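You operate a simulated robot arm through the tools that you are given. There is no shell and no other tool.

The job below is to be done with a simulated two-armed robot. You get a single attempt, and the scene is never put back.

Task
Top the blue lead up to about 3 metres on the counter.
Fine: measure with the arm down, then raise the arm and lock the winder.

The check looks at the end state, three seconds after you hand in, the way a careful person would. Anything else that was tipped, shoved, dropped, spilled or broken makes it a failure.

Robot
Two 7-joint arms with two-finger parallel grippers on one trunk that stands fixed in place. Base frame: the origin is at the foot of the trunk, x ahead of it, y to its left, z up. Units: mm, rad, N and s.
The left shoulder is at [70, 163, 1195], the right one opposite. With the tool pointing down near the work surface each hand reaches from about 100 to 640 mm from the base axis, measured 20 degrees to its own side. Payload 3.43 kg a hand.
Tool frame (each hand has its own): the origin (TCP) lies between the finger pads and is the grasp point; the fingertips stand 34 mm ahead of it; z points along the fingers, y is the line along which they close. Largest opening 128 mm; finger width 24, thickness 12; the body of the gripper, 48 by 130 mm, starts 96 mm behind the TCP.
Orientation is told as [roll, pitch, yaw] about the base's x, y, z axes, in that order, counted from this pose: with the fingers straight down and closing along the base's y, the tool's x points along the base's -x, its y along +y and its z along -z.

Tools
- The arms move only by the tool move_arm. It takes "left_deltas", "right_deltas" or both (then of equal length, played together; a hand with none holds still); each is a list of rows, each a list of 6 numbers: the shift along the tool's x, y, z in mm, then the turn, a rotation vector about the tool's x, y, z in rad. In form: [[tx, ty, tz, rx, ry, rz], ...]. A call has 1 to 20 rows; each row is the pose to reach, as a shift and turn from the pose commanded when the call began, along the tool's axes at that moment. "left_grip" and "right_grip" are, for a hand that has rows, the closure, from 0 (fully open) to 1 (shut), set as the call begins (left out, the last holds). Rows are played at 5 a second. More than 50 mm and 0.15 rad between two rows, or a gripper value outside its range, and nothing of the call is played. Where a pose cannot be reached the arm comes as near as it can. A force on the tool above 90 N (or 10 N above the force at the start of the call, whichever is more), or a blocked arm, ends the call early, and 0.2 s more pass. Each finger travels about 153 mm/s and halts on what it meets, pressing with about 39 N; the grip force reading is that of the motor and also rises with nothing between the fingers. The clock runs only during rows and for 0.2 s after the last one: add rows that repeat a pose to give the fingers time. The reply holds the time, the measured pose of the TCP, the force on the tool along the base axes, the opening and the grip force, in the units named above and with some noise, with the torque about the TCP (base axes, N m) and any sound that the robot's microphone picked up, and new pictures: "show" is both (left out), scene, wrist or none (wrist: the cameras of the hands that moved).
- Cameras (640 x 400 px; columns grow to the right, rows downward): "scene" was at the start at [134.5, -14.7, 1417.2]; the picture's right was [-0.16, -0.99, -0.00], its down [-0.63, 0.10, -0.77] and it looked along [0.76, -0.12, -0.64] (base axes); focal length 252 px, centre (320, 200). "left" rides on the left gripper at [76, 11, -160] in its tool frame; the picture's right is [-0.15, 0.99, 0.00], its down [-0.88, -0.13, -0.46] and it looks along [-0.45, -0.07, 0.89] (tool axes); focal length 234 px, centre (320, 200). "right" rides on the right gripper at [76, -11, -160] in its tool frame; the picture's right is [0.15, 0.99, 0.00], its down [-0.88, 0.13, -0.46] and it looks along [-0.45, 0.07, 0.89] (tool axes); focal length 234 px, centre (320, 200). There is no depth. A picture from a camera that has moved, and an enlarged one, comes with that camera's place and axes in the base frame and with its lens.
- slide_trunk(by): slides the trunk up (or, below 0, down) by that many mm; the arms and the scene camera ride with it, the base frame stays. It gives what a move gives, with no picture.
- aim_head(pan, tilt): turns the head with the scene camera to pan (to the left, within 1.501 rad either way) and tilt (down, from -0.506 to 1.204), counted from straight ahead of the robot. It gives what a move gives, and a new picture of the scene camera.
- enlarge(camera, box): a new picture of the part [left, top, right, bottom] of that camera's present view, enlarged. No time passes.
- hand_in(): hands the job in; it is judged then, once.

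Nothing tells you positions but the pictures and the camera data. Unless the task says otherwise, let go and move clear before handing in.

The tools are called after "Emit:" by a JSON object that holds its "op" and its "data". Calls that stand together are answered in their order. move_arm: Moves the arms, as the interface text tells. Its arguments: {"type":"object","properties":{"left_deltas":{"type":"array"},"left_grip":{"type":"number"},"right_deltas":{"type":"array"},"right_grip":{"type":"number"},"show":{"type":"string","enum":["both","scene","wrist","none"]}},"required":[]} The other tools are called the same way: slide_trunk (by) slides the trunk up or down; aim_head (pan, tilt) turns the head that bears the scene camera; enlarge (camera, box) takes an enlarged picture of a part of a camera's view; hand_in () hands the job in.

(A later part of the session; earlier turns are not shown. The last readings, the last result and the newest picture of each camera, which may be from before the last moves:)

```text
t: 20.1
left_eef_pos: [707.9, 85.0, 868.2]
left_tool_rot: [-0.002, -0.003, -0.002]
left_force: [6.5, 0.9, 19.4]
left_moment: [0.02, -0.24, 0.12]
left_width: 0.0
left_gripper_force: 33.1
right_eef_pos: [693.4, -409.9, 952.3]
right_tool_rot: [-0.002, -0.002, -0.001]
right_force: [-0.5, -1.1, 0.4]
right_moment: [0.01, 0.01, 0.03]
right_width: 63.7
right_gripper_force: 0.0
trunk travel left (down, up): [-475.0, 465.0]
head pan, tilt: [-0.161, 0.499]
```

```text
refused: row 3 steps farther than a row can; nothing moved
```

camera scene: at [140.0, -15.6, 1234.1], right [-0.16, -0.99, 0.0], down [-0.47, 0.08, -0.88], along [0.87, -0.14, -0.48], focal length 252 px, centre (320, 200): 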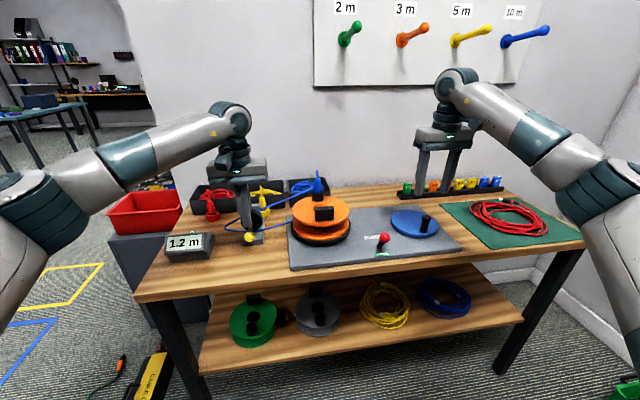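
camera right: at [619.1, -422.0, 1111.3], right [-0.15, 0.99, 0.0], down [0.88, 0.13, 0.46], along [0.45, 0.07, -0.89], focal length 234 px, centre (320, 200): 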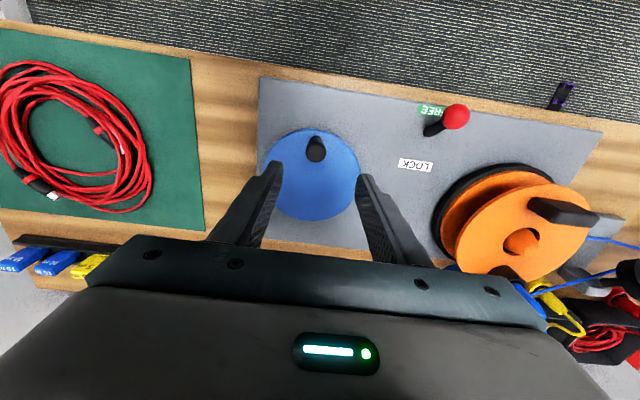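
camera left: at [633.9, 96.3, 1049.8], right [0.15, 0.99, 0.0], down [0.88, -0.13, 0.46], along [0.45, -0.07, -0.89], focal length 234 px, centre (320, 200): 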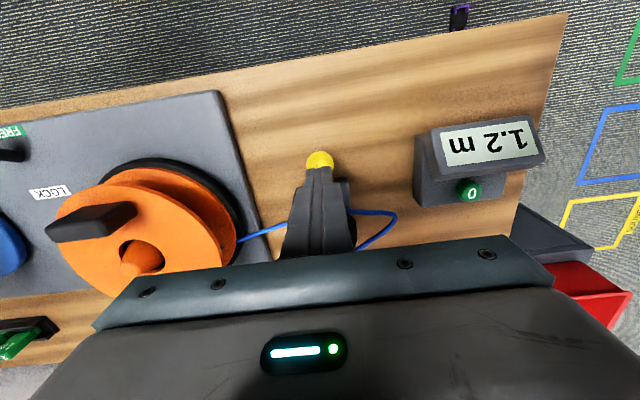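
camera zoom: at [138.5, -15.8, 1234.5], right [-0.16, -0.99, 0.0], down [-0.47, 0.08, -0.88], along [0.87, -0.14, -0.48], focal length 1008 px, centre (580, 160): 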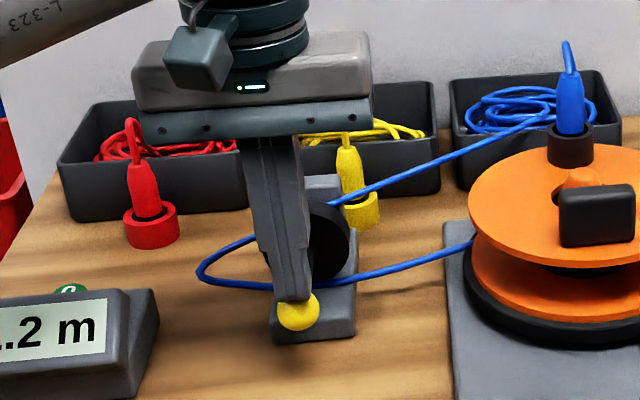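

Emit:
{"op": "move_arm", "data": {"left_deltas": [[0, 0, -30, 0, 0, 0], [0, 0, -70, 0, 0, 0], [20, 15, -105, 0, 0, 0], [40, 35, -135, 0, 0, 0], [60, 50, -160, 0, 0, 0], [70, 60, -160, 0, 0, 0]], "right_deltas": [[2, -2, 35, 0, 0, 0], [2, -2, 70, 0, 0, 0], [2, -2, 95, 0, 0, 0], [2, -2, 108, 0, 0, 0], [2, -2, 108, 0, 0, 0], [2, -2, 108, 0, 0, 0]], "left_grip": 1.0, "right_grip": 0.5, "show": "both"}}

```text
t: 21.5
left_eef_pos: [636.2, 146.2, 1026.8]
left_tool_rot: [0.001, 0.0, -0.002]
left_force: [-1.6, 0.3, 0.6]
left_moment: [-0.01, 0.01, -0.01]
left_width: 0.0
left_gripper_force: 33.5
right_eef_pos: [693.1, -412.1, 845.7]
right_tool_rot: [-0.001, 0.0, -0.001]
right_force: [-0.6, 0.0, 0.4]
right_moment: [0.02, 0.02, -0.02]
right_width: 64.0
right_gripper_force: 0.2
trunk travel left (down, up): [-475.0, 465.0]
head pan, tilt: [-0.161, 0.499]
camera scene: at [140.2, -15.1, 1234.1], right [-0.16, -0.99, 0.0], down [-0.47, 0.08, -0.88], along [0.87, -0.14, -0.48], focal length 252 px, centre (320, 200)
camera right: at [616.9, -423.3, 1005.0], right [-0.15, 0.99, 0.0], down [0.88, 0.13, 0.46], along [0.45, 0.07, -0.89], focal length 234 px, centre (320, 200)
camera left: at [560.8, 157.0, 1185.7], right [0.15, 0.99, 0.0], down [0.88, -0.13, 0.46], along [0.45, -0.07, -0.89], focal length 234 px, centre (320, 200)
```

scene: 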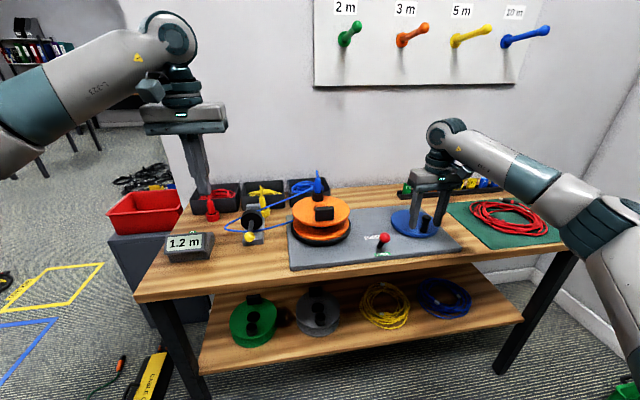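
right: 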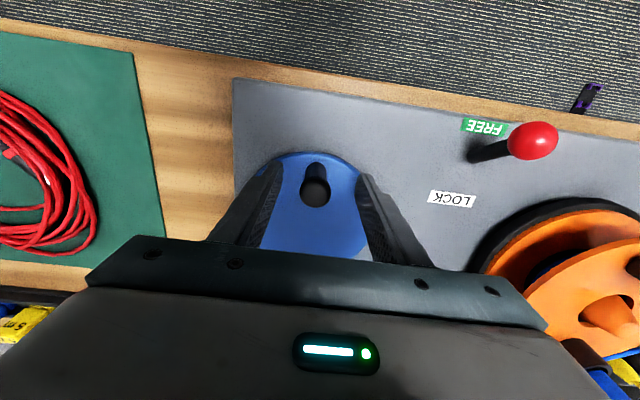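
left: 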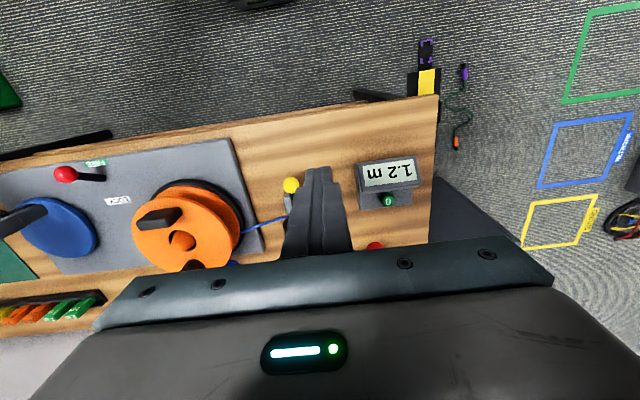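

The crank knob is between the fingers. I'll close on it and read the forces.

Emit:
{"op": "move_arm", "data": {"right_deltas": [[2, -2, 2, 0, 0, 0], [2, -2, 2, 0, 0, 0], [2, -2, 2, 0, 0, 0], [2, -2, 2, 0, 0, 0]], "right_grip": 1.0, "show": "both"}}

```text
t: 22.5
left_eef_pos: [636.8, 144.1, 1026.7]
left_tool_rot: [0.0, 0.0, 0.001]
left_force: [-0.1, -0.7, -0.1]
left_moment: [-0.02, 0.03, -0.02]
left_width: 0.0
left_gripper_force: 32.9
right_eef_pos: [693.3, -415.1, 844.4]
right_tool_rot: [0.0, -0.003, -0.002]
right_force: [16.5, -11.4, 13.1]
right_moment: [-0.15, -0.28, -0.06]
right_width: 24.7
right_gripper_force: 45.1
trunk travel left (down, up): [-475.0, 465.0]
head pan, tilt: [-0.161, 0.499]
camera scene: at [140.6, -16.1, 1234.2], right [-0.16, -0.99, 0.0], down [-0.47, 0.08, -0.88], along [0.87, -0.14, -0.48], focal length 252 px, centre (320, 200)
camera right: at [615.6, -426.5, 1003.9], right [-0.14, 0.99, 0.0], down [0.88, 0.13, 0.46], along [0.45, 0.07, -0.89], focal length 234 px, centre (320, 200)
```

scene: 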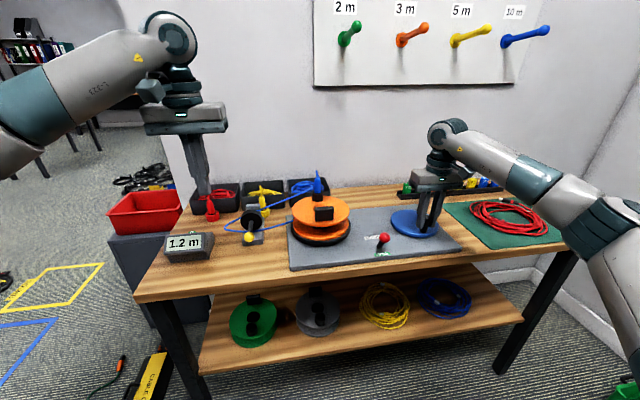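
right: 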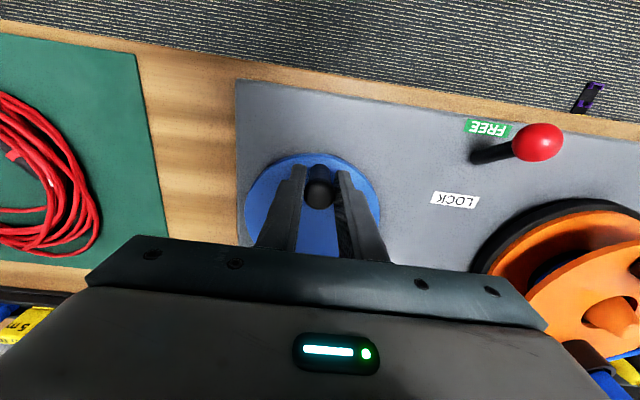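

I have hold of the crank knob, 24.7 mm wide, with a little strain. The lead seems to meet the far side of the reel hub, so winding on should be clockwise from above. I'll test a small clockwise angle and check the reel, the lead and the counter.

Emit:
{"op": "move_arm", "data": {"right_deltas": [[-2, -1, -1, 0, 0, 0], [-2.7, 7.5, -1, 0, 0, 0], [-5, 15.8, -1, 0, 0, 0], [-8.6, 23.5, -1, 0, 0, 0], [-13.5, 30.5, -1, 0, 0, 0], [-13.5, 30.5, -1, 0, 0, 0]], "right_grip": 1.0, "show": "both"}}

```text
t: 23.6
left_eef_pos: [632.7, 151.4, 1029.1]
left_tool_rot: [0.002, -0.004, 0.009]
left_force: [0.4, -0.1, -0.9]
left_moment: [-0.11, 0.04, 0.0]
left_width: 0.1
left_gripper_force: 32.5
right_eef_pos: [693.7, -415.1, 844.5]
right_tool_rot: [-0.034, 0.014, -0.042]
right_force: [-32.5, -64.1, 6.0]
right_moment: [-0.68, 0.34, -0.46]
right_width: 24.5
right_gripper_force: 44.9
trunk travel left (down, up): [-475.0, 465.0]
head pan, tilt: [-0.161, 0.499]
stopped in row 5 (right hand): the force on the tool passed its limit at 94 N (the readings are from after the stop); the commanded pose is now the measured one
camera scene: at [134.8, -18.6, 1234.2], right [-0.16, -0.99, 0.0], down [-0.47, 0.08, -0.88], along [0.87, -0.14, -0.48], focal length 252 px, centre (320, 200)
camera right: at [619.3, -417.8, 1004.7], right [-0.11, 0.99, -0.03], down [0.89, 0.11, 0.44], along [0.44, 0.02, -0.9], focal length 234 px, centre (320, 200)
```

scene: 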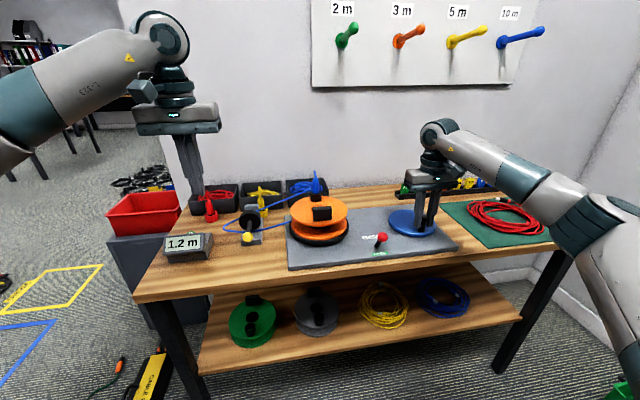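
right: 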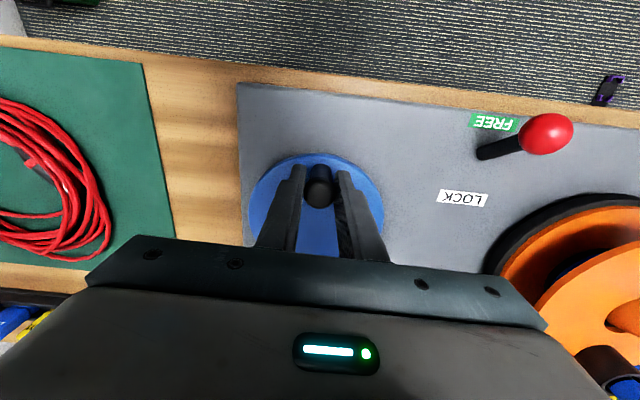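

The crank would not move clockwise. The knob stayed put and the force rose to 94 N. The lever is clearly at FREE, so it may be one-way, and I'll gently try the other direction.

Emit:
{"op": "move_arm", "data": {"right_deltas": [[0, -3, 0, 0, 0, 0], [-0.7, -8, 0, 0, 0, 0], [-1.8, -13, 0, 0, 0, 0], [-1.8, -13, 0, 0, 0, 0]], "right_grip": 1.0, "show": "both"}}

```text
t: 24.6
left_eef_pos: [634.0, 149.2, 1027.5]
left_tool_rot: [0.001, -0.003, 0.007]
left_force: [0.9, -0.9, 0.5]
left_moment: [0.01, 0.0, -0.02]
left_width: 0.1
left_gripper_force: 33.0
right_eef_pos: [700.2, -415.5, 844.3]
right_tool_rot: [-0.02, 0.009, -0.016]
right_force: [-31.0, -8.5, -13.6]
right_moment: [-0.06, 0.31, -0.02]
right_width: 24.4
right_gripper_force: 45.3
trunk travel left (down, up): [-475.0, 465.0]
head pan, tilt: [-0.161, 0.499]
camera scene: at [138.0, -16.9, 1234.1], right [-0.16, -0.99, 0.0], down [-0.47, 0.08, -0.88], along [0.87, -0.14, -0.48], focal length 252 px, centre (320, 200)
camera right: at [624.6, -422.5, 1005.2], right [-0.13, 0.99, -0.02], down [0.89, 0.13, 0.44], along [0.44, 0.04, -0.9], focal length 234 px, centre (320, 200)
```

scene: 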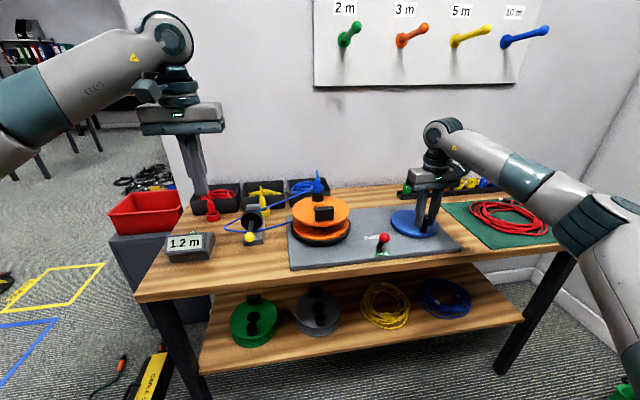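
right: 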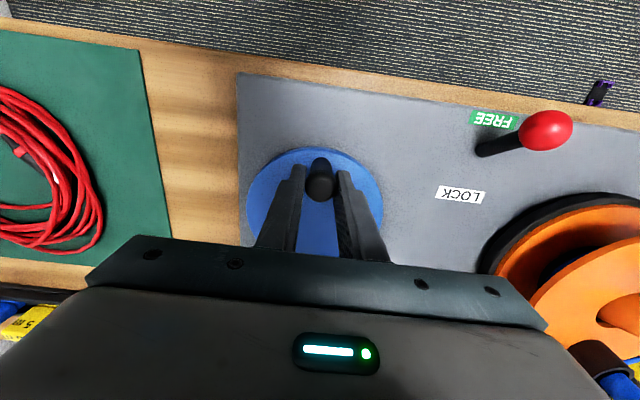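

The last move only undid the earlier strain, so the other direction isn't tested yet. I'll ease off in x and continue a little further to the right.

Emit:
{"op": "move_arm", "data": {"right_deltas": [[4, -2, 0, 0, 0, 0], [4, -5, 0, 0, 0, 0], [4, -8, 0, 0, 0, 0], [4, -8, 0, 0, 0, 0]], "right_grip": 1.0, "show": "both"}}

```text
t: 25.6
left_eef_pos: [635.9, 149.3, 1027.8]
left_tool_rot: [-0.002, 0.001, 0.006]
left_force: [0.8, 0.6, 0.7]
left_moment: [-0.04, 0.0, 0.01]
left_width: 0.0
left_gripper_force: 33.1
right_eef_pos: [698.8, -425.1, 845.5]
right_tool_rot: [-0.022, 0.002, -0.022]
right_force: [8.6, -1.5, -6.3]
right_moment: [0.27, -0.64, -0.07]
right_width: 24.1
right_gripper_force: 45.2
trunk travel left (down, up): [-475.0, 465.0]
head pan, tilt: [-0.161, 0.499]
camera scene: at [141.5, -16.3, 1234.1], right [-0.16, -0.99, 0.0], down [-0.47, 0.08, -0.88], along [0.87, -0.14, -0.48], focal length 252 px, centre (320, 200)
camera right: at [622.7, -431.7, 1005.2], right [-0.12, 0.99, -0.02], down [0.88, 0.12, 0.45], along [0.45, 0.04, -0.89], focal length 234 px, centre (320, 200)
```

scene: 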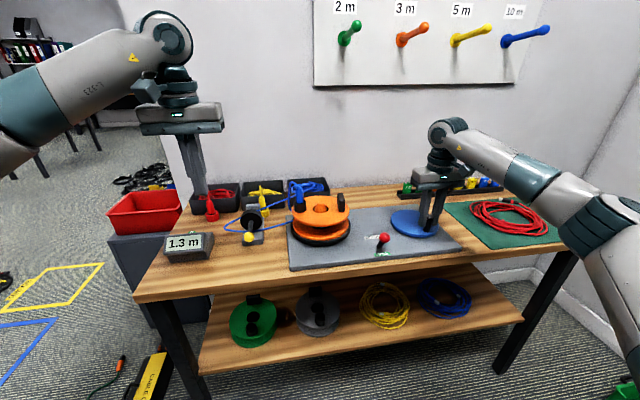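
right: 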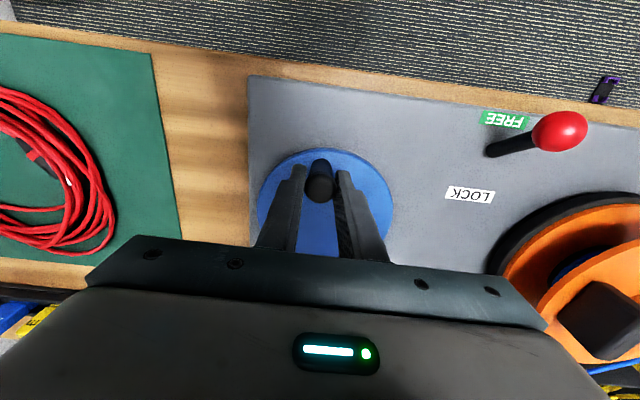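

Counter-clockwise works: the reel turned and the counter now reads 1.3 m. I'll look more closely at the reel and the lead.

Emit:
{"op": "enlarge", "data": {"camera": "scene", "box": [150, 160, 350, 285]}}

Emit:
{"op": "enlarge", "data": {"camera": "scene", "box": [280, 160, 460, 272]}}

```text
3.20 times, centred on (250, 222) of scene
camera zoom: at [141.5, -16.3, 1234.1], right [-0.16, -0.99, 0.0], down [-0.47, 0.08, -0.88], along [0.87, -0.14, -0.48], focal length 806 px, centre (544, 128)
```

zoom: 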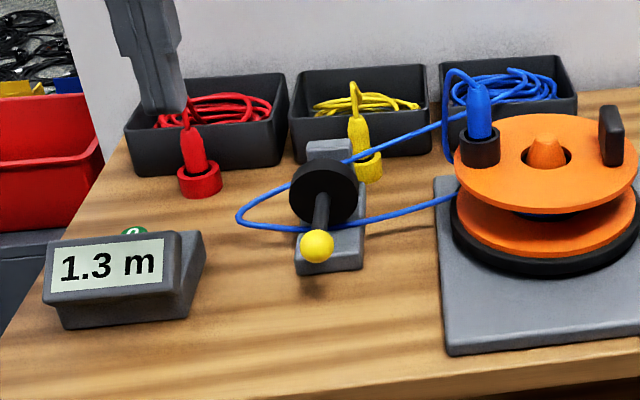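

```text
3.56 times, centred on (370, 216) of scene
camera zoom: at [141.5, -16.3, 1234.1], right [-0.16, -0.99, 0.0], down [-0.47, 0.08, -0.88], along [0.87, -0.14, -0.48], focal length 896 px, centre (142, 143)
```

zoom: 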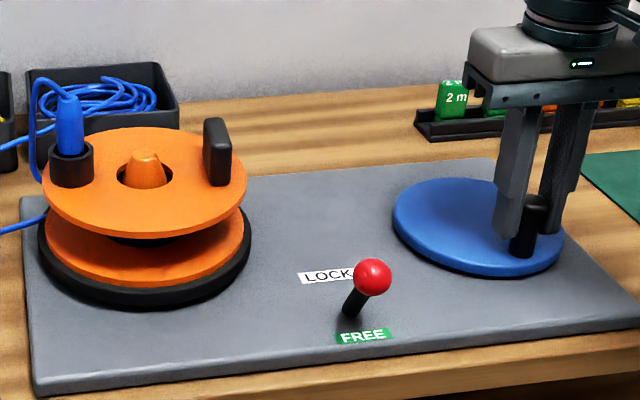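

Winding counter-clockwise raises the counter, and clockwise is held by a ratchet. The knob has slid toward the edge of my pads, so I'll open, rise, and measure the crank circle properly.

Emit:
{"op": "move_arm", "data": {"right_deltas": [[0, 0, 0, 0, 0, 0], [0, 0, 0, 0, 0, 0], [0, 0, -40, 0, 0, 0], [0, 0, -80, 0, 0, 0], [0, 0, -110, 0, 0, 0], [0, 0, -110, 0, 0, 0]], "right_grip": 0.3, "show": "both"}}

Emit:
{"op": "enlarge", "data": {"camera": "right", "box": [220, 90, 420, 230]}}

Emit:
{"op": "enlarge", "data": {"camera": "scene", "box": [280, 160, 460, 272]}}

Emit:
{"op": "enlarge", "data": {"camera": "scene", "box": [150, 160, 350, 285]}}

```text
t: 26.9
left_eef_pos: [636.0, 151.0, 1026.8]
left_tool_rot: [0.0, 0.0, 0.006]
left_force: [0.5, 0.4, -0.7]
left_moment: [0.03, 0.06, -0.02]
left_width: 0.0
left_gripper_force: 33.5
right_eef_pos: [698.2, -420.6, 954.4]
right_tool_rot: [-0.021, 0.007, -0.018]
right_force: [0.3, 0.1, 0.4]
right_moment: [-0.04, 0.03, 0.02]
right_width: 89.5
right_gripper_force: 0.0
trunk travel left (down, up): [-475.0, 465.0]
head pan, tilt: [-0.161, 0.499]
camera scene: at [140.4, -15.8, 1234.0], right [-0.16, -0.99, 0.0], down [-0.47, 0.08, -0.88], along [0.87, -0.14, -0.48], focal length 252 px, centre (320, 200)
camera right: at [623.2, -427.8, 1114.4], right [-0.13, 0.99, -0.02], down [0.89, 0.12, 0.45], along [0.45, 0.04, -0.89], focal length 234 px, centre (320, 200)
```

scene: 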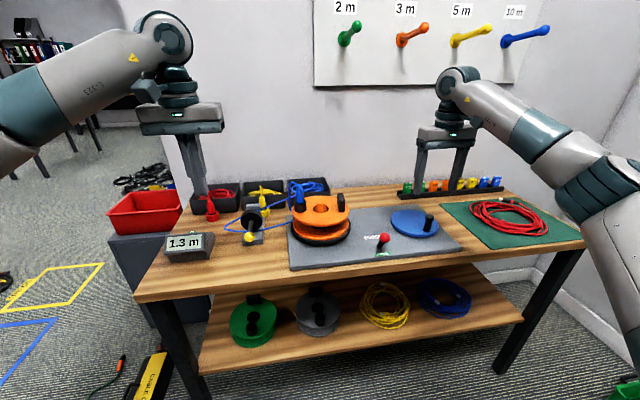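
right: 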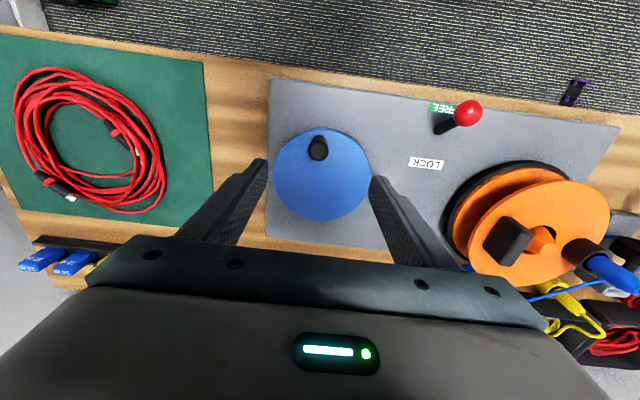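

```text
2.86 times, centred on (320, 160) of right
camera zoom: at [623.2, -427.8, 1114.4], right [-0.13, 0.99, -0.02], down [0.89, 0.12, 0.45], along [0.45, 0.04, -0.89], focal length 669 px, centre (320, 314)
```

zoom: 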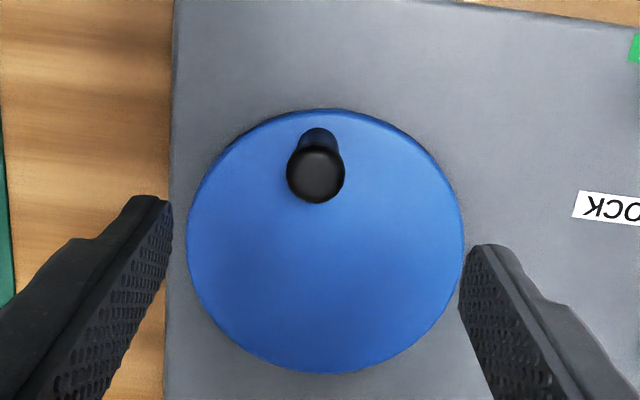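

```text
3.56 times, centred on (370, 216) of scene
camera zoom: at [140.4, -15.8, 1234.0], right [-0.16, -0.99, 0.0], down [-0.47, 0.08, -0.88], along [0.87, -0.14, -0.48], focal length 896 px, centre (142, 143)
```

zoom: 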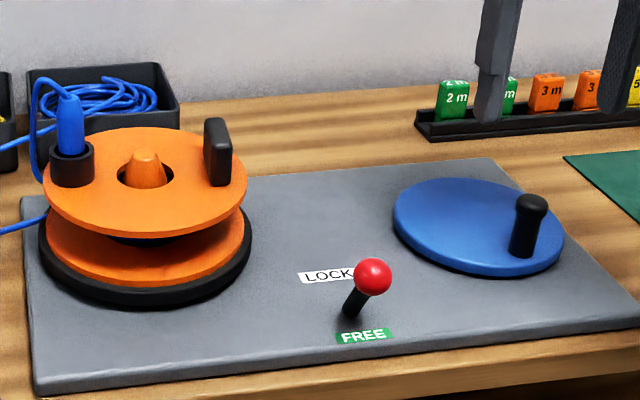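

```text
3.20 times, centred on (250, 222) of scene
camera zoom: at [140.4, -15.8, 1234.0], right [-0.16, -0.99, 0.0], down [-0.47, 0.08, -0.88], along [0.87, -0.14, -0.48], focal length 806 px, centre (544, 128)
```

zoom: 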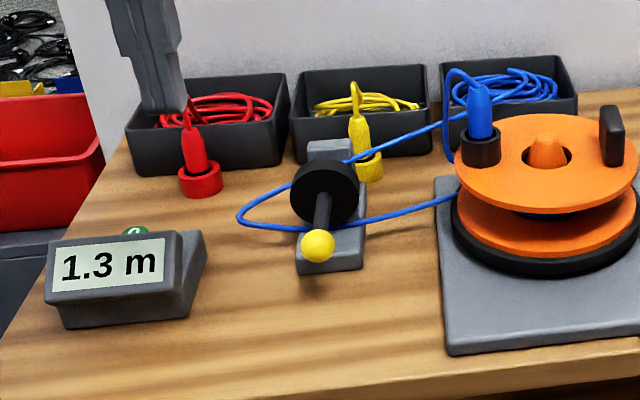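

The crank axis is at about (741, -414), with the knob at about (694.5, -424.5), a radius of about 48 mm. I'll re-grip centred on the knob, closing along the tangent, and then turn the hand together with the crank.

Emit:
{"op": "move_arm", "data": {"right_deltas": [[2, -1, 20, -0.021, -0.007, -0.12], [2.9, -1.6, 50, -0.021, -0.007, -0.238], [2.9, -1.6, 80, -0.021, -0.007, -0.238], [2.9, -1.6, 100, -0.021, -0.007, -0.238], [2.9, -1.6, 111, -0.021, -0.007, -0.238], [2.9, -1.6, 111, -0.021, -0.007, -0.238], [2.9, -1.6, 111, -0.021, -0.007, -0.238]], "right_grip": 0.4, "show": "both"}}

Emit:
{"op": "enlarge", "data": {"camera": "right", "box": [220, 120, 420, 260]}}

```text
t: 28.6
left_eef_pos: [636.5, 150.9, 1025.7]
left_tool_rot: [0.001, -0.002, 0.007]
left_force: [-0.2, -0.3, -0.1]
left_moment: [0.02, -0.01, -0.04]
left_width: 0.0
left_gripper_force: 33.1
right_eef_pos: [694.4, -425.5, 842.0]
right_tool_rot: [0.003, 0.001, 0.219]
right_force: [-0.5, 0.0, 0.0]
right_moment: [-0.04, -0.01, -0.01]
right_width: 77.2
right_gripper_force: 0.0
trunk travel left (down, up): [-475.0, 465.0]
head pan, tilt: [-0.161, 0.499]
camera scene: at [140.1, -15.5, 1234.1], right [-0.16, -0.99, 0.0], down [-0.47, 0.08, -0.88], along [0.87, -0.14, -0.48], focal length 252 px, centre (320, 200)
camera right: at [622.5, -452.6, 1002.2], right [-0.36, 0.93, 0.0], down [0.83, 0.32, 0.45], along [0.42, 0.16, -0.89], focal length 234 px, centre (320, 200)
```

scene: 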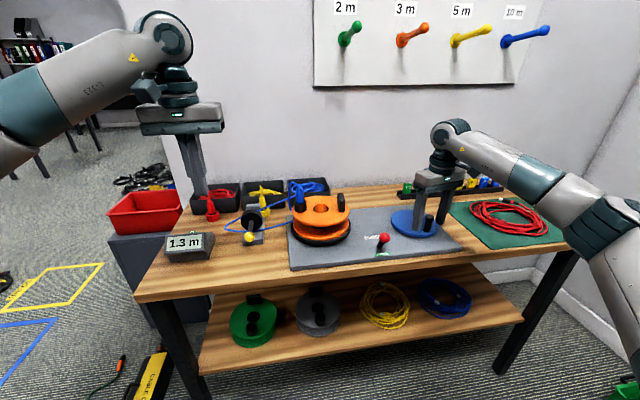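
right: 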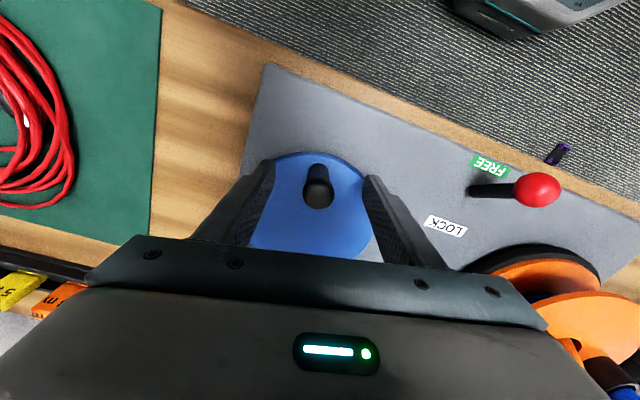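

```text
2.86 times, centred on (320, 190) of right
camera zoom: at [622.5, -452.6, 1002.2], right [-0.36, 0.93, 0.0], down [0.83, 0.32, 0.45], along [0.42, 0.16, -0.89], focal length 669 px, centre (320, 229)
```

zoom: 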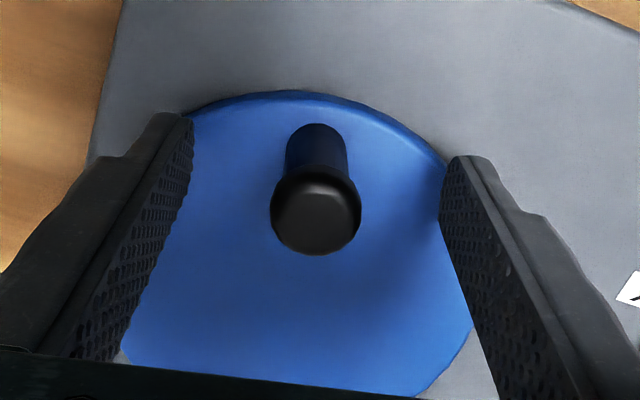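

The knob is centred to within about 2 mm. I'll close on it.

Emit:
{"op": "move_arm", "data": {"right_deltas": [[2, 0, 0, 0, 0, 0], [2, 0, 0, 0, 0, 0], [2, 0, 0, 0, 0, 0], [2, 0, 0, 0, 0, 0]], "right_grip": 1.0, "show": "none"}}

```text
t: 29.6
left_eef_pos: [636.5, 150.8, 1026.2]
left_tool_rot: [0.0, 0.001, 0.007]
left_force: [0.8, -0.1, 0.8]
left_moment: [0.0, 0.01, 0.02]
left_width: 0.2
left_gripper_force: 32.6
right_eef_pos: [693.0, -424.1, 843.9]
right_tool_rot: [0.002, 0.001, 0.218]
right_force: [7.5, -3.4, 1.6]
right_moment: [0.12, -0.69, -0.25]
right_width: 24.5
right_gripper_force: 44.7
trunk travel left (down, up): [-475.0, 465.0]
head pan, tilt: [-0.161, 0.499]
```

Now I'll turn counter-clockwise by 0.4 rad, rotating the hand with the crank.

Emit:
{"op": "move_arm", "data": {"right_deltas": [[-0.24, -4.8, 0, 0, 0, -0.1], [-0.96, -9.5, 0, 0, 0, -0.2], [-2.1, -14.2, 0, 0, 0, -0.3], [-3.8, -18.7, 0, 0, 0, -0.4], [-3.8, -18.7, 0, 0, 0, -0.4]], "right_grip": 1.0, "show": "both"}}

Emit:
{"op": "enlarge", "data": {"camera": "scene", "box": [150, 160, 350, 285]}}

```text
t: 30.8
left_eef_pos: [636.0, 150.7, 1025.8]
left_tool_rot: [0.001, 0.0, 0.008]
left_force: [-0.2, 0.8, -0.4]
left_moment: [0.02, 0.02, -0.04]
left_width: 0.5
left_gripper_force: 33.1
right_eef_pos: [693.2, -426.7, 842.7]
right_tool_rot: [0.002, 0.002, 0.27]
right_force: [1.7, 3.6, -0.9]
right_moment: [-0.01, 0.12, 0.16]
right_width: 24.4
right_gripper_force: 45.1
right hand out of reach, approached as far as the arm can: row 1, 2, 3, 4, 5
trunk travel left (down, up): [-475.0, 465.0]
head pan, tilt: [-0.161, 0.499]
camera scene: at [140.4, -15.0, 1234.0], right [-0.16, -0.99, 0.0], down [-0.47, 0.08, -0.88], along [0.87, -0.14, -0.48], focal length 252 px, centre (320, 200)
camera right: at [622.6, -457.8, 1002.8], right [-0.4, 0.91, 0.0], down [0.82, 0.36, 0.45], along [0.41, 0.19, -0.89], focal length 234 px, centre (320, 200)
```

scene: 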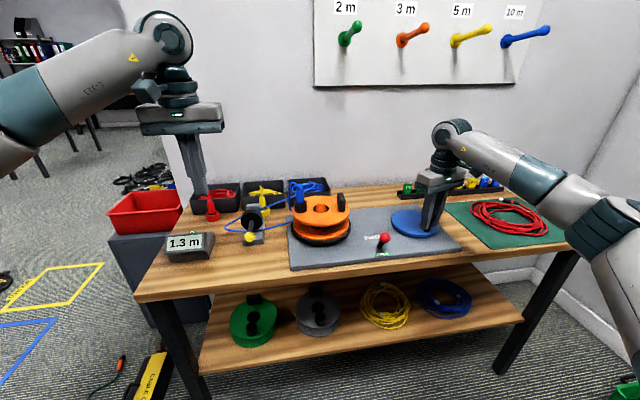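
right: 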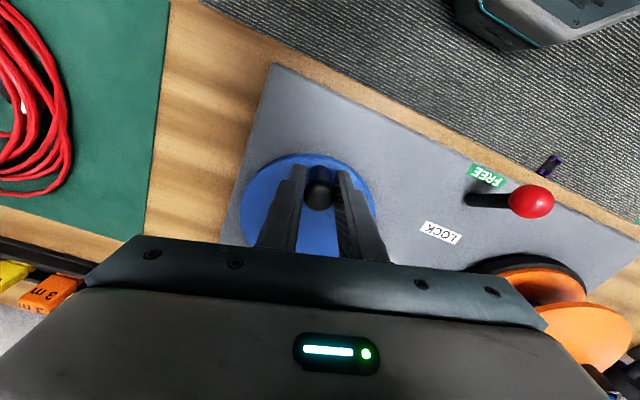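

```text
3.20 times, centred on (250, 222) of scene
camera zoom: at [140.4, -15.0, 1234.0], right [-0.16, -0.99, 0.0], down [-0.47, 0.08, -0.88], along [0.87, -0.14, -0.48], focal length 806 px, centre (544, 128)
```

zoom: 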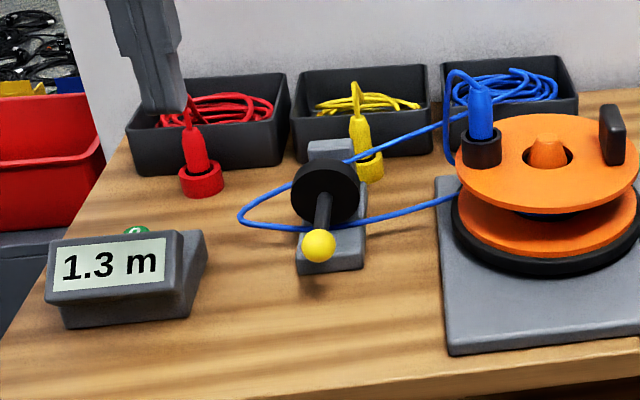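

The hand's yaw is near its upper limit here, and no harm was done. I'll release, lift, and turn the hand about half a turn the other way so it can follow the crank over a long arc.

Emit:
{"op": "move_arm", "data": {"right_deltas": [[0, 0, 0, 0, 0, 0], [0, 0, 0, 0, 0, 0], [0, 0, -40, 0, 0, 0], [0, 0, -80, 0, 0, 0.1], [0, 0, -110, 0, 0, 0.2], [0, 0, -110, 0, 0, 0.34], [0, 0, -110, 0, 0, 0.48], [0, 0, -110, 0, 0, 0.62], [0, 0, -110, 0, 0, 0.76], [0, 0, -110, 0, 0, 0.9], [0, 0, -110, 0, 0, 1.04], [0, 0, -110, 0, 0, 1.18], [0, 0, -110, 0, 0, 1.32], [0, 0, -110, 0, 0, 1.46], [0, 0, -110, 0, 0, 1.6], [0, 0, -110, 0, 0, 1.6]], "right_grip": 0.4, "show": "both"}}

```text
t: 34.1
left_eef_pos: [635.6, 151.0, 1026.0]
left_tool_rot: [-0.001, 0.0, 0.007]
left_force: [0.4, -0.5, -0.9]
left_moment: [0.02, 0.01, 0.0]
left_width: 0.0
left_gripper_force: 33.2
right_eef_pos: [692.9, -426.7, 953.9]
right_tool_rot: [-0.003, 0.001, -1.333]
right_force: [0.3, 0.2, 0.3]
right_moment: [0.01, -0.01, -0.02]
right_width: 77.0
right_gripper_force: 0.0
trunk travel left (down, up): [-475.0, 465.0]
head pan, tilt: [-0.161, 0.499]
camera scene: at [140.1, -15.5, 1234.1], right [-0.16, -0.99, 0.0], down [-0.47, 0.08, -0.88], along [0.87, -0.14, -0.48], focal length 252 px, centre (320, 200)
camera right: at [664.7, -356.3, 1114.2], right [0.93, 0.38, 0.0], down [0.33, -0.83, 0.45], along [0.17, -0.42, -0.89], focal length 234 px, centre (320, 200)
```

scene: 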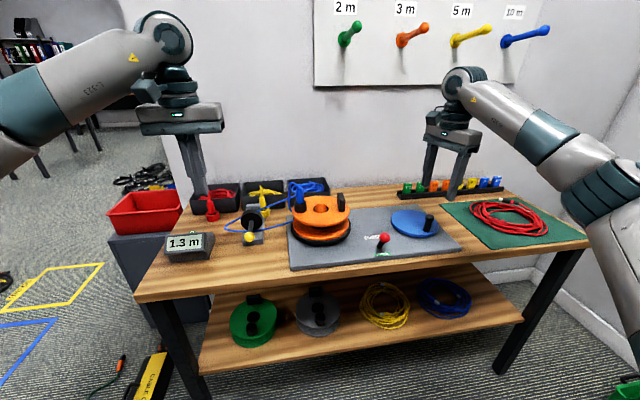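
right: 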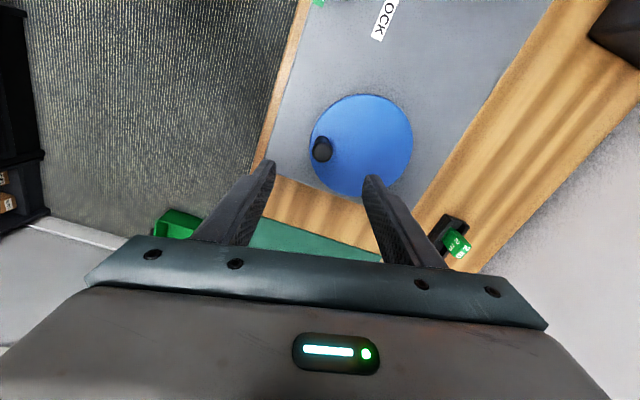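

Emit:
{"op": "move_arm", "data": {"right_deltas": [[0, 0, 0, 0, 0, 0.14], [0, 0, 0, 0, 0, 0.28], [0, 0, 0, 0, 0, 0.42], [0, 0, 0, 0, 0, 0.56], [0, 0, 0, 0, 0, 0.7], [0, 0, 0, 0, 0, 0.84], [0, 0, 0, 0, 0, 0.98], [0, 0, 0, 0, 0, 1.12], [0, 0, 0, 0, 0, 1.26], [0, 0, 0, 0, 0, 1.4], [0, 0, 0, 0, 0, 1.52], [0, 0, 0, 0, 0, 1.52]], "right_grip": 0.4, "show": "both"}}

Emit:
{"op": "enlarge", "data": {"camera": "right", "box": [220, 60, 420, 200]}}

Emit:
{"op": "enlarge", "data": {"camera": "scene", "box": [280, 160, 460, 272]}}

```text
t: 36.8
left_eef_pos: [636.0, 151.0, 1027.3]
left_tool_rot: [0.0, 0.001, 0.007]
left_force: [0.1, 0.5, 0.8]
left_moment: [-0.03, 0.0, -0.01]
left_width: 0.1
left_gripper_force: 33.2
right_eef_pos: [693.1, -427.4, 953.8]
right_tool_rot: [0.0, -0.004, -2.854]
right_force: [-0.9, -0.1, -0.7]
right_moment: [0.01, 0.01, 0.02]
right_width: 76.9
right_gripper_force: 0.1
trunk travel left (down, up): [-475.0, 465.0]
head pan, tilt: [-0.161, 0.499]
camera scene: at [140.1, -15.5, 1234.1], right [-0.16, -0.99, 0.0], down [-0.47, 0.08, -0.88], along [0.87, -0.14, -0.48], focal length 252 px, centre (320, 200)
camera right: at [763.0, -395.0, 1114.1], right [0.42, -0.91, 0.0], down [-0.81, -0.38, 0.46], along [-0.41, -0.19, -0.89], focal length 234 px, centre (320, 200)
```

scene: 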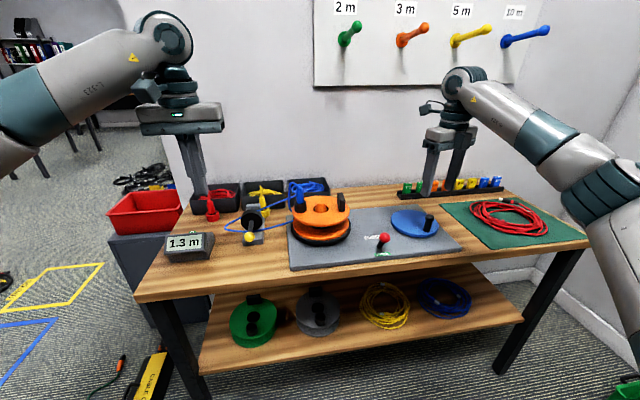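
right: 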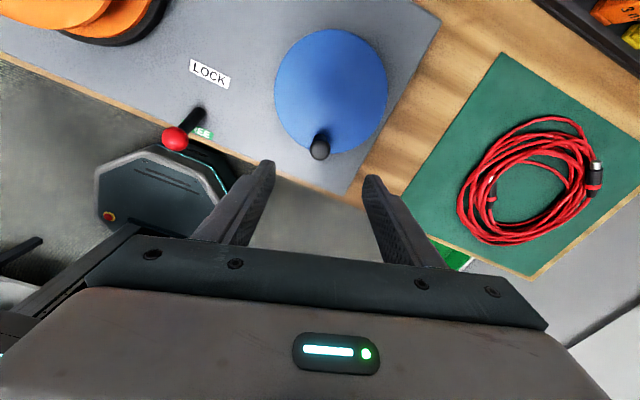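

```text
2.86 times, centred on (320, 130) of right
camera zoom: at [763.0, -395.0, 1114.1], right [0.42, -0.91, 0.0], down [-0.81, -0.38, 0.46], along [-0.41, -0.19, -0.89], focal length 669 px, centre (320, 400)
```

zoom: 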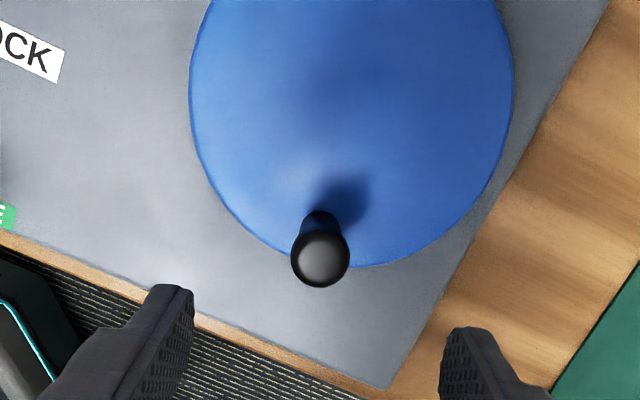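

```text
3.56 times, centred on (370, 216) of scene
camera zoom: at [140.1, -15.5, 1234.1], right [-0.16, -0.99, 0.0], down [-0.47, 0.08, -0.88], along [0.87, -0.14, -0.48], focal length 896 px, centre (142, 143)
```

zoom: 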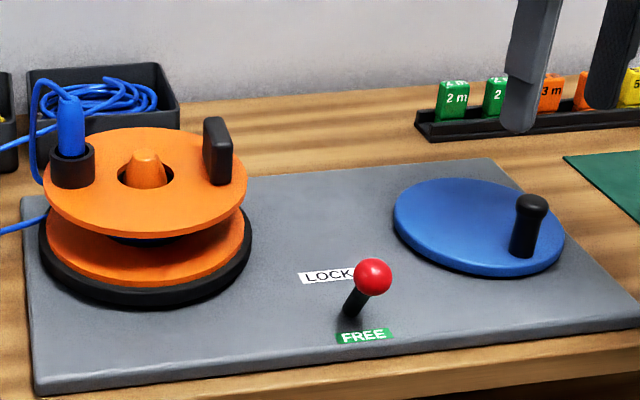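

The knob is at about (694, -426), and the hand is half-turned and aligned above it. I'll descend and grip again.

Emit:
{"op": "move_arm", "data": {"right_deltas": [[1.5, -0.9, 40, 0, 0, 0], [1.5, -0.9, 80, 0, 0, 0], [1.5, -0.9, 100, 0, 0, 0], [1.5, -0.9, 110, 0, 0, 0], [1.5, -0.9, 110, 0, 0, 0]], "right_grip": 0.4, "show": "wrist"}}

Emit:
{"op": "move_arm", "data": {"right_deltas": [[0, 0, 0, 0, 0, 0], [0, 0, 0, 0, 0, 0], [0, 0, 0, 0, 0, 0], [0, 0, 0, 0, 0, 0]], "right_grip": 1.0, "show": "both"}}

```text
t: 38.0
left_eef_pos: [636.0, 151.3, 1027.4]
left_tool_rot: [0.002, 0.001, 0.006]
left_force: [0.0, -0.5, -0.5]
left_moment: [0.01, -0.01, -0.02]
left_width: 0.0
left_gripper_force: 33.6
right_eef_pos: [693.6, -426.3, 844.7]
right_tool_rot: [-0.003, 0.0, -2.853]
right_force: [-0.2, 0.0, 0.4]
right_moment: [0.01, 0.01, 0.0]
right_width: 76.6
right_gripper_force: 0.1
trunk travel left (down, up): [-475.0, 465.0]
head pan, tilt: [-0.161, 0.499]
camera right: at [763.1, -393.3, 1003.4], right [0.42, -0.91, 0.0], down [-0.81, -0.38, 0.46], along [-0.41, -0.19, -0.89], focal length 234 px, centre (320, 200)
```

right: 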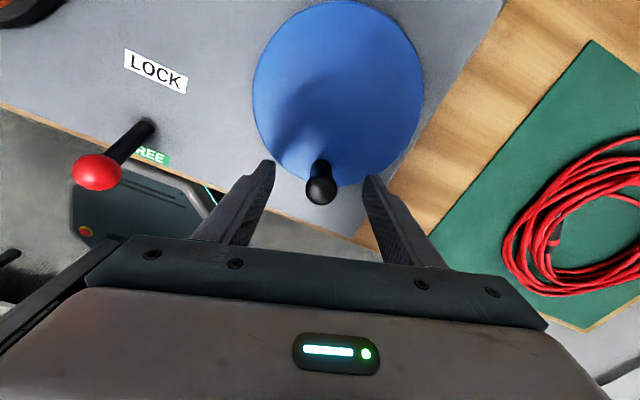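

```text
t: 39.0
left_eef_pos: [636.1, 150.1, 1026.1]
left_tool_rot: [-0.001, -0.001, 0.007]
left_force: [-1.0, 0.5, -0.6]
left_moment: [0.0, 0.01, 0.02]
left_width: 0.0
left_gripper_force: 33.2
right_eef_pos: [693.5, -426.2, 842.8]
right_tool_rot: [-0.002, -0.002, -2.853]
right_force: [0.9, -3.0, 0.0]
right_moment: [-0.01, -0.26, -0.16]
right_width: 24.2
right_gripper_force: 45.1
trunk travel left (down, up): [-475.0, 465.0]
head pan, tilt: [-0.161, 0.499]
camera scene: at [140.3, -15.9, 1234.1], right [-0.16, -0.99, 0.0], down [-0.47, 0.08, -0.88], along [0.87, -0.14, -0.48], focal length 252 px, centre (320, 200)
camera right: at [763.4, -393.9, 1003.2], right [0.42, -0.91, 0.0], down [-0.81, -0.38, 0.46], along [-0.41, -0.19, -0.89], focal length 234 px, centre (320, 200)
```

scene: 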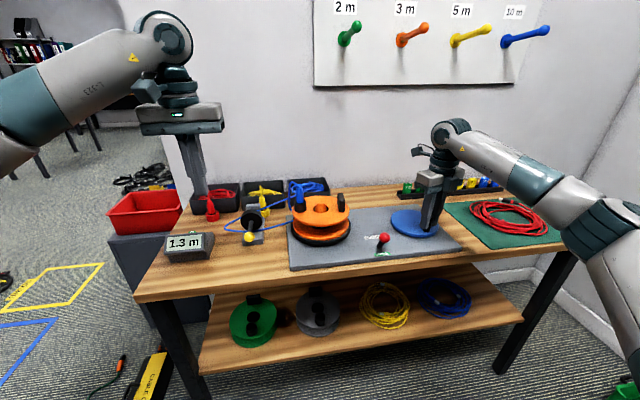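
right: 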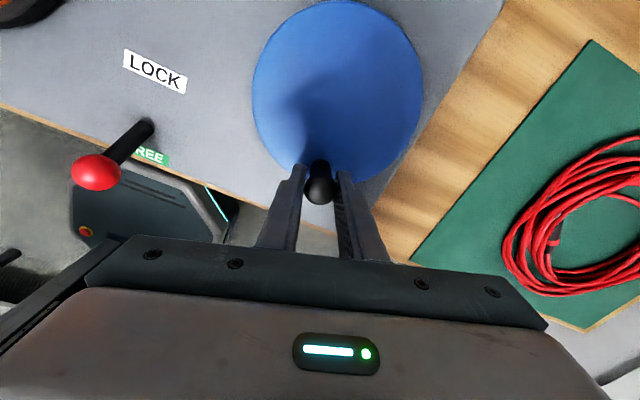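

The grip is clean and unstrained. I'll turn counter-clockwise by 0.4 rad.

Emit:
{"op": "move_arm", "data": {"right_deltas": [[0.24, 4.8, 0, 0, 0, -0.1], [0.96, 9.5, 0, 0, 0, -0.2], [2.1, 14.2, 0, 0, 0, -0.3], [3.8, 18.7, 0, 0, 0, -0.4], [3.8, 18.7, 0, 0, 0, -0.4]], "right_grip": 1.0, "show": "both"}}

Emit:
{"op": "enlarge", "data": {"camera": "scene", "box": [150, 160, 350, 285]}}

```text
t: 40.1
left_eef_pos: [634.8, 150.1, 1027.2]
left_tool_rot: [0.002, 0.0, 0.007]
left_force: [-0.2, -0.3, -0.5]
left_moment: [0.0, -0.02, -0.01]
left_width: 0.1
left_gripper_force: 33.3
right_eef_pos: [700.6, -446.1, 842.6]
right_tool_rot: [-0.002, -0.002, -2.452]
right_force: [-16.8, -14.6, -2.5]
right_moment: [-0.66, 0.68, -0.12]
right_width: 24.1
right_gripper_force: 44.8
trunk travel left (down, up): [-475.0, 465.0]
head pan, tilt: [-0.161, 0.499]
camera scene: at [138.5, -17.7, 1234.3], right [-0.16, -0.99, 0.0], down [-0.47, 0.08, -0.88], along [0.87, -0.14, -0.48], focal length 252 px, centre (320, 200)
camera right: at [753.4, -388.3, 1003.2], right [0.74, -0.67, 0.0], down [-0.6, -0.66, 0.46], along [-0.31, -0.34, -0.89], focal length 234 px, centre (320, 200)
```

scene: 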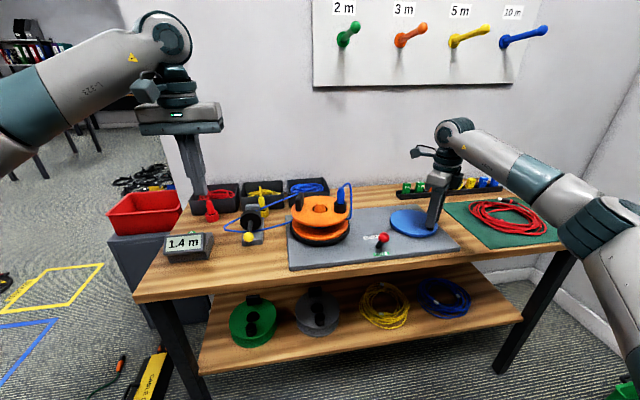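
right: 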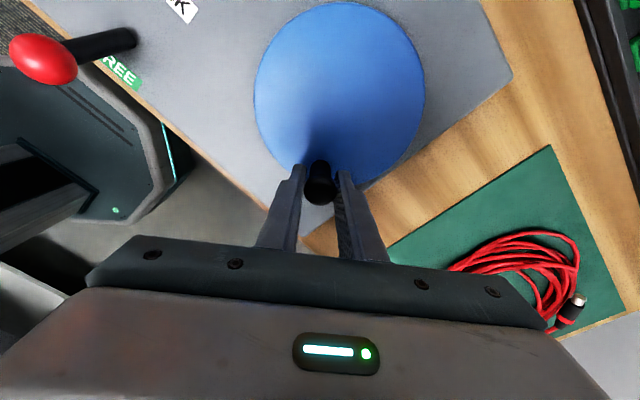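

```text
3.20 times, centred on (250, 222) of scene
camera zoom: at [138.5, -17.7, 1234.3], right [-0.16, -0.99, 0.0], down [-0.47, 0.08, -0.88], along [0.87, -0.14, -0.48], focal length 806 px, centre (544, 128)
```

zoom: 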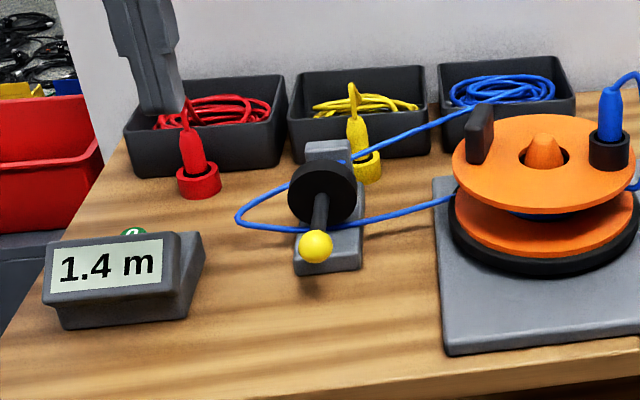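

The counter is at 1.4 m, and the lead feeds cleanly under the wheel. The strain suggests the crank axis is nearer (741, -419), so I'll continue with the arc corrected.

Emit:
{"op": "move_arm", "data": {"right_deltas": [[-3.3, 5.5, 0, 0, 0, -0.12], [-2.9, 11.3, 0, 0, 0, -0.24], [-1.8, 17.0, 0, 0, 0, -0.36], [-0.1, 22.5, 0, 0, 0, -0.48], [2.4, 27.8, 0, 0, 0, -0.6], [5.4, 32.8, 0, 0, 0, -0.72], [9.0, 37.4, 0, 0, 0, -0.84], [9.0, 37.4, 0, 0, 0, -0.84]], "right_grip": 1.0, "show": "both"}}

Emit:
{"op": "enlarge", "data": {"camera": "scene", "box": [150, 160, 350, 285]}}

```text
t: 42.0
left_eef_pos: [637.2, 149.1, 1025.9]
left_tool_rot: [0.001, 0.0, 0.005]
left_force: [-0.8, -0.6, 0.2]
left_moment: [0.01, 0.01, 0.01]
left_width: 0.0
left_gripper_force: 32.4
right_eef_pos: [734.4, -466.9, 842.7]
right_tool_rot: [0.001, 0.003, -1.613]
right_force: [4.1, -13.7, 0.2]
right_moment: [0.19, -0.13, -0.32]
right_width: 24.1
right_gripper_force: 44.9
trunk travel left (down, up): [-475.0, 465.0]
head pan, tilt: [-0.161, 0.499]
camera scene: at [140.6, -17.4, 1234.1], right [-0.16, -0.99, 0.0], down [-0.47, 0.08, -0.88], along [0.87, -0.14, -0.48], focal length 252 px, centre (320, 200)
camera right: at [725.8, -391.8, 1003.5], right [0.99, 0.11, 0.0], down [0.09, -0.89, 0.45], along [0.05, -0.45, -0.89], focal length 234 px, centre (320, 200)
```

scene: 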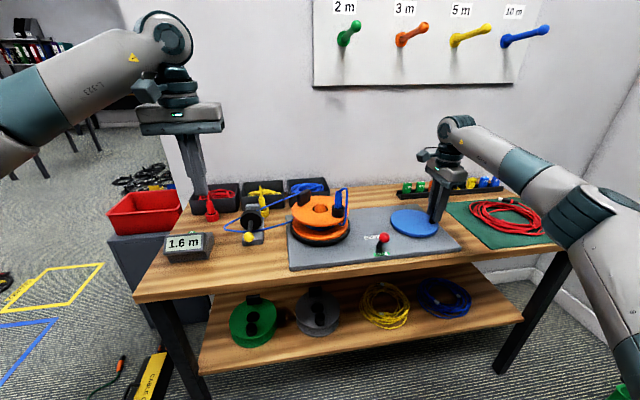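
right: 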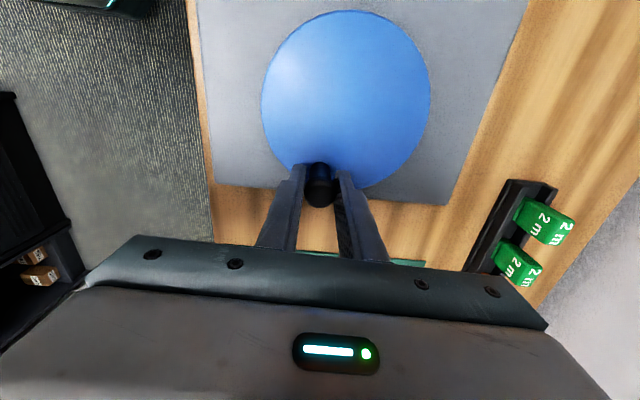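

```text
3.20 times, centred on (250, 222) of scene
camera zoom: at [140.6, -17.4, 1234.1], right [-0.16, -0.99, 0.0], down [-0.47, 0.08, -0.88], along [0.87, -0.14, -0.48], focal length 806 px, centre (544, 128)
```

zoom: 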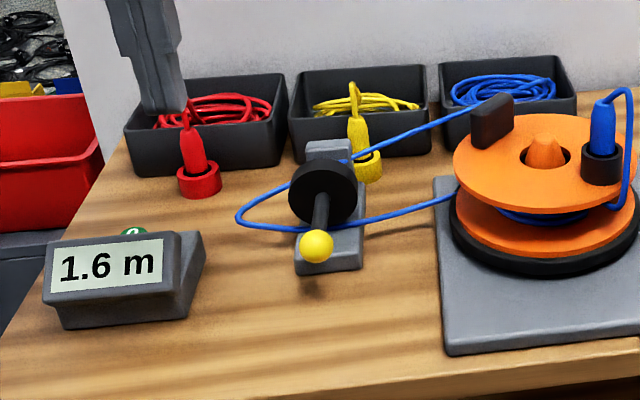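

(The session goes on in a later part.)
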